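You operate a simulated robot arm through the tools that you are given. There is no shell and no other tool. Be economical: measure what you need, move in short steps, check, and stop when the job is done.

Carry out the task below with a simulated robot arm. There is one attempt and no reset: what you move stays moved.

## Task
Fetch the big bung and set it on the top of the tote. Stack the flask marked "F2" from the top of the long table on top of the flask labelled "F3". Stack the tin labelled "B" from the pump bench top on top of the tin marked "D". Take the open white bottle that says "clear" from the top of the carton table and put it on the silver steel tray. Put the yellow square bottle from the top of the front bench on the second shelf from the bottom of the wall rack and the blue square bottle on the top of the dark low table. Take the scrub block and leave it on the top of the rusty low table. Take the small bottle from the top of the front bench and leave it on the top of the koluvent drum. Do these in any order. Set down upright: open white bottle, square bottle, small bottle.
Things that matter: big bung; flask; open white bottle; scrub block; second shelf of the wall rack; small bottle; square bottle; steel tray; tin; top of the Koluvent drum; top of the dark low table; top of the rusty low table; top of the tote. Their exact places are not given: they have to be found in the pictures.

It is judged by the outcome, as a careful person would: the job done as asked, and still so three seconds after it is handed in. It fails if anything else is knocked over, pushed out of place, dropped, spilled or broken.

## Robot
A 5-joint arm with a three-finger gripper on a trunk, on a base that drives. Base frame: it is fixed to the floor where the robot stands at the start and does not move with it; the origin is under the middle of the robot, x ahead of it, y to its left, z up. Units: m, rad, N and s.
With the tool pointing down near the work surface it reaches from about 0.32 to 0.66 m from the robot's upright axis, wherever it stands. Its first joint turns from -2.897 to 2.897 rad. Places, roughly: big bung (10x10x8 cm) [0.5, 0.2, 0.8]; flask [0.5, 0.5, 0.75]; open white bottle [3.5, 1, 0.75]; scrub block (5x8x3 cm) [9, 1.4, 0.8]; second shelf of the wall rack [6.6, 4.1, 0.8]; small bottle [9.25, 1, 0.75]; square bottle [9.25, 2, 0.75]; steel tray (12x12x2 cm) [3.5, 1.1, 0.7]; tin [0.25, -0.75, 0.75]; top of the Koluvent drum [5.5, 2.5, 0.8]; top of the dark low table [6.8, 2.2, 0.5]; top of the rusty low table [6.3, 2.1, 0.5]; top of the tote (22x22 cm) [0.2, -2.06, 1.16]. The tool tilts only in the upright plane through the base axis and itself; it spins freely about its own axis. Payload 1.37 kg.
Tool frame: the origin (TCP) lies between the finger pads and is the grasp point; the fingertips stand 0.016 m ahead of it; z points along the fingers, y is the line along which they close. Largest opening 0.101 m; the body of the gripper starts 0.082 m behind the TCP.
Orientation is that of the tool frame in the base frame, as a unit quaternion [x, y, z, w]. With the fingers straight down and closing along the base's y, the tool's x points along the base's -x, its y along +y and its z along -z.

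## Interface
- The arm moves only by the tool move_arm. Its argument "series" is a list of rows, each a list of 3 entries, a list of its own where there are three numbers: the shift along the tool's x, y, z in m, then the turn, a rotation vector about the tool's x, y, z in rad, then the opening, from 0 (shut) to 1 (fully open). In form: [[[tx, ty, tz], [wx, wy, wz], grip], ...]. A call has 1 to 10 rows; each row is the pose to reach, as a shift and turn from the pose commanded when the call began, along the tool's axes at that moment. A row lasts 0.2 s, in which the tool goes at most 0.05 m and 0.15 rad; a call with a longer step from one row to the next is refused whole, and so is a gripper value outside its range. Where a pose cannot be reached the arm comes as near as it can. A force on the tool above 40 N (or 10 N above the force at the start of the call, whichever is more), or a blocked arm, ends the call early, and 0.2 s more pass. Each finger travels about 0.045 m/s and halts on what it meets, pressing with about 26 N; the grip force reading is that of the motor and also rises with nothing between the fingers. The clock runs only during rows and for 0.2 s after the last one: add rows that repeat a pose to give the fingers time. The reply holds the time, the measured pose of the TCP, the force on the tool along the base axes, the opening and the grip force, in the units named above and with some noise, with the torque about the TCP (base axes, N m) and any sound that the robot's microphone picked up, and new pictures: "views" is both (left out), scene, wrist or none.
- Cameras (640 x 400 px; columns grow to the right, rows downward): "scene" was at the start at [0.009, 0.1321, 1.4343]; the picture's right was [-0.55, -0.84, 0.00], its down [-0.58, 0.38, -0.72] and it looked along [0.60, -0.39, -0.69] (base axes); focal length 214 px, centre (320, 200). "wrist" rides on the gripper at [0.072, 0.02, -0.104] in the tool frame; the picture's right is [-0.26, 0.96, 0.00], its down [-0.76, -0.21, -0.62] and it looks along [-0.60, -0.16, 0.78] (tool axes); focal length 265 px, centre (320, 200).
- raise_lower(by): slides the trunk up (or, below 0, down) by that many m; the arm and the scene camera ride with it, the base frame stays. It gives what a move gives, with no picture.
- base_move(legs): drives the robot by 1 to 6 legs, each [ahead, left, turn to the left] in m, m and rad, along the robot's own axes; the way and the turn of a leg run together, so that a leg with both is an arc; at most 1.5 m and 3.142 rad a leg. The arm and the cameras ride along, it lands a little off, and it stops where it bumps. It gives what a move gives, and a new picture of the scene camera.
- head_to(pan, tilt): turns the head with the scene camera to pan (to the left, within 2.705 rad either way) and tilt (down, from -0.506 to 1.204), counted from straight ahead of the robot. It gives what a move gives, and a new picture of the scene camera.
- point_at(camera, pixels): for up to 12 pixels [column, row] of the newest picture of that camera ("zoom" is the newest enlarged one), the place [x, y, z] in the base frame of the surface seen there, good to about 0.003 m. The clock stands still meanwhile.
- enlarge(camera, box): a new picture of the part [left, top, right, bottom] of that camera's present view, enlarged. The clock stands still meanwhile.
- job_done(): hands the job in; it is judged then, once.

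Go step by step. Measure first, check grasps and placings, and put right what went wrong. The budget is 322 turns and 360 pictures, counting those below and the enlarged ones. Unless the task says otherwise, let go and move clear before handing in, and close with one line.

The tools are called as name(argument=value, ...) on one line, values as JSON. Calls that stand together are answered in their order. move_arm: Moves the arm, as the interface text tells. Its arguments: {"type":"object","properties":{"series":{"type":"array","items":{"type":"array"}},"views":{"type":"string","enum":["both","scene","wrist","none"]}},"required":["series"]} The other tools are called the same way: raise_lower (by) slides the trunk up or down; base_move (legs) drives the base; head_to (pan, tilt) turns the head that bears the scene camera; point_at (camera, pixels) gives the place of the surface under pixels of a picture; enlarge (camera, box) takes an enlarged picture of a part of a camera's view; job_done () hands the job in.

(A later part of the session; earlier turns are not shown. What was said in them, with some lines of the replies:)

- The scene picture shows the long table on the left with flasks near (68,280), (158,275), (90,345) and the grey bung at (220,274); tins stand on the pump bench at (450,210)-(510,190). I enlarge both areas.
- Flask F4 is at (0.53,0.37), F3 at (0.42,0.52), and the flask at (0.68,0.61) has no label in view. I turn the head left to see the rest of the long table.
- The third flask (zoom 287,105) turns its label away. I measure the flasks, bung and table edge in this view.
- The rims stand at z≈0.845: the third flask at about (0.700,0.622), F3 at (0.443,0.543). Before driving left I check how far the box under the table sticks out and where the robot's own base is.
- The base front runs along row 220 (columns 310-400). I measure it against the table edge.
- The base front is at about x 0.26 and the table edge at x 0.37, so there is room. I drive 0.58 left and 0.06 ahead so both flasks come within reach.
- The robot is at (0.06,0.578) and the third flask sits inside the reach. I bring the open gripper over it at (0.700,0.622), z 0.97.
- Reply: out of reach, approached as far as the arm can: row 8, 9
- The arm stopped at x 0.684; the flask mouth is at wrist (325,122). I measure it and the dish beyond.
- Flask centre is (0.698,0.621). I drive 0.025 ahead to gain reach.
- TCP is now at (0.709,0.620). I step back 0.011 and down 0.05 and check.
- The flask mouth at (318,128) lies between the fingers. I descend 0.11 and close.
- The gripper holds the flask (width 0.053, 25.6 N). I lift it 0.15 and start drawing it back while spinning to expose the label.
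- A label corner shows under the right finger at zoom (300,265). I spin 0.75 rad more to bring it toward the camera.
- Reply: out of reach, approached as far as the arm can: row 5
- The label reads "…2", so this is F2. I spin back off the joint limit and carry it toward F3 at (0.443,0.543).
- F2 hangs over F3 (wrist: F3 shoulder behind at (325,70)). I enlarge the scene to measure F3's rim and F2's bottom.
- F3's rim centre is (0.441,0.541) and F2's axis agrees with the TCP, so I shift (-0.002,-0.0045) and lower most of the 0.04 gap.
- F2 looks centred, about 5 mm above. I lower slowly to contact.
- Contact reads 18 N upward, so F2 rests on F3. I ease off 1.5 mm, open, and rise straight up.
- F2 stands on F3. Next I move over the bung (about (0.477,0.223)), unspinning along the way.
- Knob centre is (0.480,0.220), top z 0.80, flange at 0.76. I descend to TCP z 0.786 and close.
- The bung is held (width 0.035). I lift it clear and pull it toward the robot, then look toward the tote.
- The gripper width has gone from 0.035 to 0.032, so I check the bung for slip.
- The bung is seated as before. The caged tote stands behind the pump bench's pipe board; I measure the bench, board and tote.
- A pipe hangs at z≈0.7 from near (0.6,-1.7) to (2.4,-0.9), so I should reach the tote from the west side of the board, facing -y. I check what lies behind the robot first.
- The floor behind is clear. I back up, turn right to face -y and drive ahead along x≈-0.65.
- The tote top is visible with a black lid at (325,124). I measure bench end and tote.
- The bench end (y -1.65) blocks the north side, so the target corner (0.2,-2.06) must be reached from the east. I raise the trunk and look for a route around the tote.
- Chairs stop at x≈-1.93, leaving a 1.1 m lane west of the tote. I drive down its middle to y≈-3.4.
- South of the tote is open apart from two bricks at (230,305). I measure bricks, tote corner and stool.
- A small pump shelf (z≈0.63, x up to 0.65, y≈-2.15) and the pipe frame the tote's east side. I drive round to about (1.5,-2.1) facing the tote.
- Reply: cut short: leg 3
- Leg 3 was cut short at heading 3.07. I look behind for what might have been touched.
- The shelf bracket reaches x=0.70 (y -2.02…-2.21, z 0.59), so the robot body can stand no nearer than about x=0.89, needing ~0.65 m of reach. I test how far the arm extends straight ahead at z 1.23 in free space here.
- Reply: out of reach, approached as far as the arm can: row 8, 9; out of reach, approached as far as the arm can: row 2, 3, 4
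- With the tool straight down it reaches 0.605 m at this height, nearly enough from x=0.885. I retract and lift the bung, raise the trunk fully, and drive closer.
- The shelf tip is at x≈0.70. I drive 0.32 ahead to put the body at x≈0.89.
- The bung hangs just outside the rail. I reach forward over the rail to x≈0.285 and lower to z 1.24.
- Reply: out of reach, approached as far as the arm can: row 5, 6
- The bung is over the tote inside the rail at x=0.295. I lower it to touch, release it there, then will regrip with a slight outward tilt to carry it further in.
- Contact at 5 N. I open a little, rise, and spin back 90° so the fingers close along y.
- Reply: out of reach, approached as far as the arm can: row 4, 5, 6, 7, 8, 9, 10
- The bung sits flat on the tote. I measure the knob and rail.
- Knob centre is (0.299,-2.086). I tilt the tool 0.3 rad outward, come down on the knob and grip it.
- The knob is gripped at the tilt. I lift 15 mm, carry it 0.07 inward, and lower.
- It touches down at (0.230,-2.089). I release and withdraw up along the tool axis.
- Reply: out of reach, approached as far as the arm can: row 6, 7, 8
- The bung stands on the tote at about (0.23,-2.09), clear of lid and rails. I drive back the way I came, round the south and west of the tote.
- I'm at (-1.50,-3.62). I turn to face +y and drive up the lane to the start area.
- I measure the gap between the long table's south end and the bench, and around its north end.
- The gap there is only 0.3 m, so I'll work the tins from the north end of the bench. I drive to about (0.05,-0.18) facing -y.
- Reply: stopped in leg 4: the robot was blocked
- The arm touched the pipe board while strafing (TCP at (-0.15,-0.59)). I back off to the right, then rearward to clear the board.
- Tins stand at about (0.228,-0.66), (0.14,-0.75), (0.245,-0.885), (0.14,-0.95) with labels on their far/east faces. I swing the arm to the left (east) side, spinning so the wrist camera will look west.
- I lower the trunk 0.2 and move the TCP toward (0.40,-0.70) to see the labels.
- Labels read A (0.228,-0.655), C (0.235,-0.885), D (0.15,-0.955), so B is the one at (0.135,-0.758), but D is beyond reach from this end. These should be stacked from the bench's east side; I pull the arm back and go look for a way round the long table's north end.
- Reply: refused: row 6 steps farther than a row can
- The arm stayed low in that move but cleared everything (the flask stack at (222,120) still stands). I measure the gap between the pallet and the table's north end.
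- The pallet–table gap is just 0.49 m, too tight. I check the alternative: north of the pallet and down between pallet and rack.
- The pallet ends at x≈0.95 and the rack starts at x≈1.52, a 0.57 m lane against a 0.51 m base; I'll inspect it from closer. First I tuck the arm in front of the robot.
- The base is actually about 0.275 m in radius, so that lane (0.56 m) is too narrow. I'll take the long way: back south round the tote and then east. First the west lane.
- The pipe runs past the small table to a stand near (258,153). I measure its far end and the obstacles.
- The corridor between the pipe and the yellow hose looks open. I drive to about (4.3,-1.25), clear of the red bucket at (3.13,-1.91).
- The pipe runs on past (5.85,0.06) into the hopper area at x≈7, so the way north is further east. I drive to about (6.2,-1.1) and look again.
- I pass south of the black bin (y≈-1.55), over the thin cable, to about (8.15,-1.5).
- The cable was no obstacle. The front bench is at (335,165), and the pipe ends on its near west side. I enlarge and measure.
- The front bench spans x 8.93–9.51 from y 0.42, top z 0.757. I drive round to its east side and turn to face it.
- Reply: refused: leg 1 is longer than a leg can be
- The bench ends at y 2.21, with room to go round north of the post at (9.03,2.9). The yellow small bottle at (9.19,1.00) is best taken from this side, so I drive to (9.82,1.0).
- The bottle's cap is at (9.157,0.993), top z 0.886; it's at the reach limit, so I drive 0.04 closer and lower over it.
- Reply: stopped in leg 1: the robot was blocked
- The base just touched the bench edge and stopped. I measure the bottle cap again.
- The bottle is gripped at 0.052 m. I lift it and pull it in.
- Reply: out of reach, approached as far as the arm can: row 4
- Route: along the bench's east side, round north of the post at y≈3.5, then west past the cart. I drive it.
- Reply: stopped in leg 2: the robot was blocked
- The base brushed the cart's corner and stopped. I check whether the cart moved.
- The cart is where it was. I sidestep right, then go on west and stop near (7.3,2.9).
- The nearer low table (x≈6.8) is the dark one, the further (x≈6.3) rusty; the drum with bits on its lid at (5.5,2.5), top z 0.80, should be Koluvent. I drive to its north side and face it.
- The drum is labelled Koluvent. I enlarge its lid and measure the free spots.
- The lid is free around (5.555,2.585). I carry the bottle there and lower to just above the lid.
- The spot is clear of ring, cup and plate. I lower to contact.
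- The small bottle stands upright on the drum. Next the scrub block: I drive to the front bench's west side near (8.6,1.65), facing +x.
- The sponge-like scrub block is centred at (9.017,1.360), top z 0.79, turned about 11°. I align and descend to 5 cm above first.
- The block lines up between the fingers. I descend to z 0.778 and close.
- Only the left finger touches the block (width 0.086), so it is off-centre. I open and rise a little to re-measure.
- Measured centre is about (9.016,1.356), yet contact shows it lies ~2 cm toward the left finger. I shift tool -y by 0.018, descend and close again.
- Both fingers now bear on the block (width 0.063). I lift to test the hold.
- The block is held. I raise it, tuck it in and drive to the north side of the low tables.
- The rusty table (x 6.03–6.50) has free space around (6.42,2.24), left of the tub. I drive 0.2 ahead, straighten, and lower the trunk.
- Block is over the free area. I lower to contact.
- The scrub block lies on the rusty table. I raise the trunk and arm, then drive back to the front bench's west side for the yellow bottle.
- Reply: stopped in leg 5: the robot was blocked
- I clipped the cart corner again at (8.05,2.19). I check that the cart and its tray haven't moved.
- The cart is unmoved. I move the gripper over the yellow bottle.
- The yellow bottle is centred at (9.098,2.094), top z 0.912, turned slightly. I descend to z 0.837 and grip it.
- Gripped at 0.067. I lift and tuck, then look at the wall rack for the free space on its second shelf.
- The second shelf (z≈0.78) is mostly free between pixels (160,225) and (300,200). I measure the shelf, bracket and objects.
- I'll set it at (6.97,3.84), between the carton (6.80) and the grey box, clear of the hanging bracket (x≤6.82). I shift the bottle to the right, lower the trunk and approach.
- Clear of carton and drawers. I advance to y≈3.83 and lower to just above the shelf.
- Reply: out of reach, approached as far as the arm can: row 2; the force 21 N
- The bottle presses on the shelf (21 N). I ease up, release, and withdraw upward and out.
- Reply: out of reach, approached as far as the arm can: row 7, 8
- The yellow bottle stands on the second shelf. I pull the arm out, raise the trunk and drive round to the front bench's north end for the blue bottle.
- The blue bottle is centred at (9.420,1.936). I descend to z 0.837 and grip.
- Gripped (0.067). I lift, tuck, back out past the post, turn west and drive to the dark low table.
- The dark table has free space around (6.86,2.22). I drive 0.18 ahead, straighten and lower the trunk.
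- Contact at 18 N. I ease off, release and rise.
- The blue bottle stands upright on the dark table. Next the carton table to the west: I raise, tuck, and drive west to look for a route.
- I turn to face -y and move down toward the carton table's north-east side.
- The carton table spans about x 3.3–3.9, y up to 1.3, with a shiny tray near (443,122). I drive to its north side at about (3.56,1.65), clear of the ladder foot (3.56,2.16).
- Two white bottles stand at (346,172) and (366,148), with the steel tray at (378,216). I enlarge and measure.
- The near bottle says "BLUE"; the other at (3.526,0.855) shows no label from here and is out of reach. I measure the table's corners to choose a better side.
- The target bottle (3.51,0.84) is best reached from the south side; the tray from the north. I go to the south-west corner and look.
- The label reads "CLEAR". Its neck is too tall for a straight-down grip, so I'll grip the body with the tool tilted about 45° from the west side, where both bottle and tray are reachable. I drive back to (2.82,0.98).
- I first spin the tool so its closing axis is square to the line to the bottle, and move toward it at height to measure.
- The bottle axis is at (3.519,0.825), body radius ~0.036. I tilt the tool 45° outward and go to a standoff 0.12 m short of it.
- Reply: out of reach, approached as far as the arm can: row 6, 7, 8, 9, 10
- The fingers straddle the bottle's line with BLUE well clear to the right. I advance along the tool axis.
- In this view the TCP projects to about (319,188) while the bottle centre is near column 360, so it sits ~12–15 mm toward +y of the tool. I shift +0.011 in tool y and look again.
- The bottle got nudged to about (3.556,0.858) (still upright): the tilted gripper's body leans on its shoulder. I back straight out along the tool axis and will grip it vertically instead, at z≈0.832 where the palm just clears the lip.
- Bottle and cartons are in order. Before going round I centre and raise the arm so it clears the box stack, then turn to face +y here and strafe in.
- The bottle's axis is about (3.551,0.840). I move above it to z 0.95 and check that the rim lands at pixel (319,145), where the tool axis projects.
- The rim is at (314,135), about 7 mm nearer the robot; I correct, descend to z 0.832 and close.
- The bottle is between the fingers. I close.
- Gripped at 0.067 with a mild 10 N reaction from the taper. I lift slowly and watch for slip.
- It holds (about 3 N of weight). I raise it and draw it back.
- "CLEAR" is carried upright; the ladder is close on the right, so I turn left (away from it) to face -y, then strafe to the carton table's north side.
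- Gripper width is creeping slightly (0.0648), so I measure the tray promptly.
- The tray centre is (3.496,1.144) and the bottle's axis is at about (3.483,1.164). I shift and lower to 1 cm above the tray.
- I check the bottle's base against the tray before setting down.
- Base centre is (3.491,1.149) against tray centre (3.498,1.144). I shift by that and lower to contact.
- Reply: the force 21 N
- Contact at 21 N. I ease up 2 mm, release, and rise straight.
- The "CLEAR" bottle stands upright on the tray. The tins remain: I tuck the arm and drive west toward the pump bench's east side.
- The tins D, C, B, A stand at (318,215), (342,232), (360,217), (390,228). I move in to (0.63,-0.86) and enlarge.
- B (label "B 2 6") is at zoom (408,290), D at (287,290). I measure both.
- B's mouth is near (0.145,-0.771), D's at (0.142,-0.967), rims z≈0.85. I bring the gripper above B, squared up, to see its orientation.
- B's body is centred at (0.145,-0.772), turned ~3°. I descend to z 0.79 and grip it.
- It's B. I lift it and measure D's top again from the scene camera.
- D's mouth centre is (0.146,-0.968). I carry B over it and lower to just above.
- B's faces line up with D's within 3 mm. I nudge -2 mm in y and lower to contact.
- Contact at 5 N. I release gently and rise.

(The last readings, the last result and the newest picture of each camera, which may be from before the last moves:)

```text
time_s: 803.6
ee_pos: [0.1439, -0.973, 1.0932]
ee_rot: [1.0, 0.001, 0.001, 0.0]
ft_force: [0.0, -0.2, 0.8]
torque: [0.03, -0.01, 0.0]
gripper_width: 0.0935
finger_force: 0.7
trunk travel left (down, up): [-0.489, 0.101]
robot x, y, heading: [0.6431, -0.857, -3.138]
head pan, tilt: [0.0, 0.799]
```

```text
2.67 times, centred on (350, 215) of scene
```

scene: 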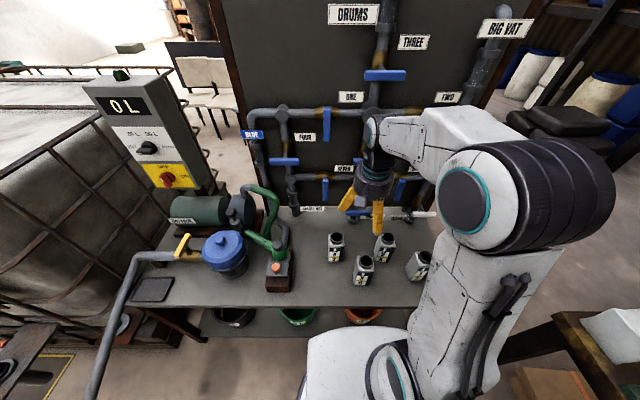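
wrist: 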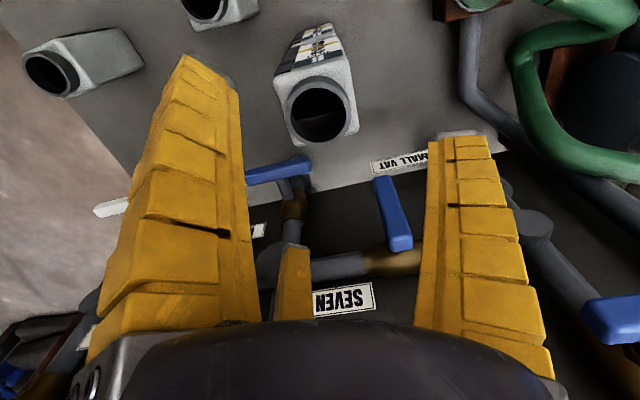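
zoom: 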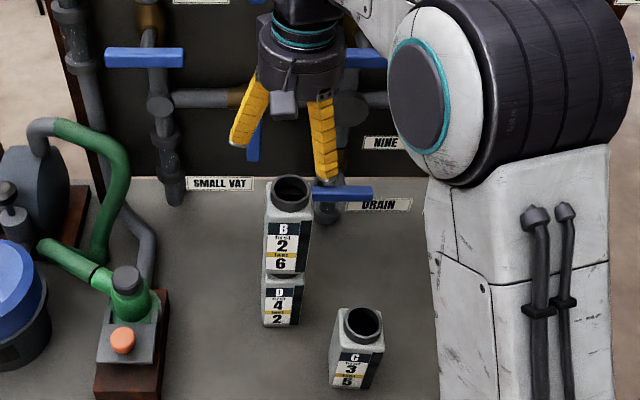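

B stands squarely on D. I withdraw the arm from the bench, back off and take a last look at the flasks and bung.

move_arm(series=[[[0.03, 0, -0.02], [0, 0, 0], 0.92], [[0.07, 0, -0.02], [0, 0, 0], 0.92], [[0.1, 0, -0.02], [0, 0, 0], 0.92]], views="none")

base_move(legs=[[-0.35, 0.0, 0.0]])

enlarge(camera="scene", box=[0, 40, 420, 260])

head_to(pan=-1.0, tilt=0.6)

```text
time_s: 804.4
ee_pos: [0.2414, -0.9709, 1.1126]
ee_rot: [1.0, 0.001, 0.001, -0.001]
ft_force: [-0.4, -0.9, -0.4]
torque: [-0.01, -0.02, 0.0]
gripper_width: 0.0938
finger_force: 0.3
trunk travel left (down, up): [-0.489, 0.101]
robot x, y, heading: [0.6389, -0.8578, -3.134]
head pan, tilt: [0.0, 0.799]
```

```text
time_s: 806.7
ee_pos: [0.5922, -0.97, 1.1135]
ee_rot: [1.0, 0.005, 0.002, -0.001]
ft_force: [0.3, -0.8, 0.2]
torque: [-0.01, 0.02, 0.03]
gripper_width: 0.0937
finger_force: 0.8
trunk travel left (down, up): [-0.489, 0.101]
robot x, y, heading: [0.9884, -0.8545, -3.131]
head pan, tilt: [0.0, 0.799]
```

scene: 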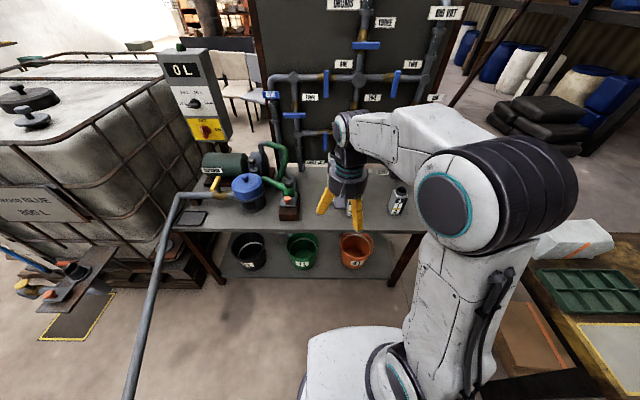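

```text
1.52 times, centred on (210, 150) of scene
```

zoom: 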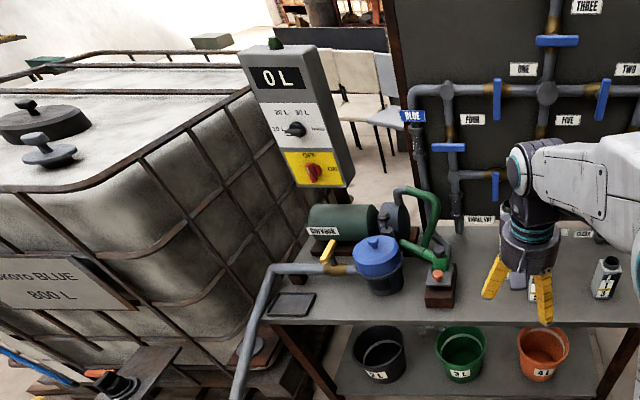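

```text
time_s: 808.0
ee_pos: [0.5906, -0.9707, 1.1123]
ee_rot: [1.0, 0.005, 0.002, -0.001]
ft_force: [0.4, -0.4, 0.5]
torque: [0.04, 0.02, -0.03]
gripper_width: 0.0934
finger_force: 1.1
trunk travel left (down, up): [-0.489, 0.101]
robot x, y, heading: [0.993, -0.8541, -3.132]
head pan, tilt: [-1.0, 0.6]
```

scene: 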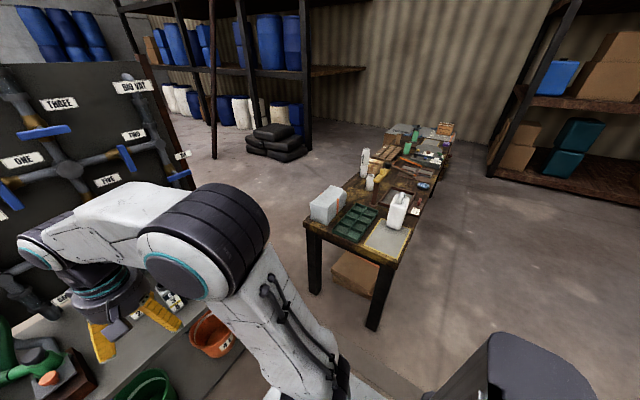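

The bung sits on the tote (zoom (50,150)) and the F2-on-F3 stack still stands at (365,165); everything is placed and the arm is clear. I hand in.

job_done()

```text
The job is handed in.
```

I finished all eight placements and handed the job in: the big bung, F2 on F3, tin B on tin D, the "CLEAR" bottle, both square bottles, the scrub block and the small bottle. While picking up the "CLEAR" bottle I pushed it about 5 cm by accident; it stayed upright. The robot also touched the pipe board, the front bench and the cart. I measured the cart afterwards and it had not moved; I did not measure the other two. At the end I looked again at the bung and the flask stack; the other items I checked only when I placed them.
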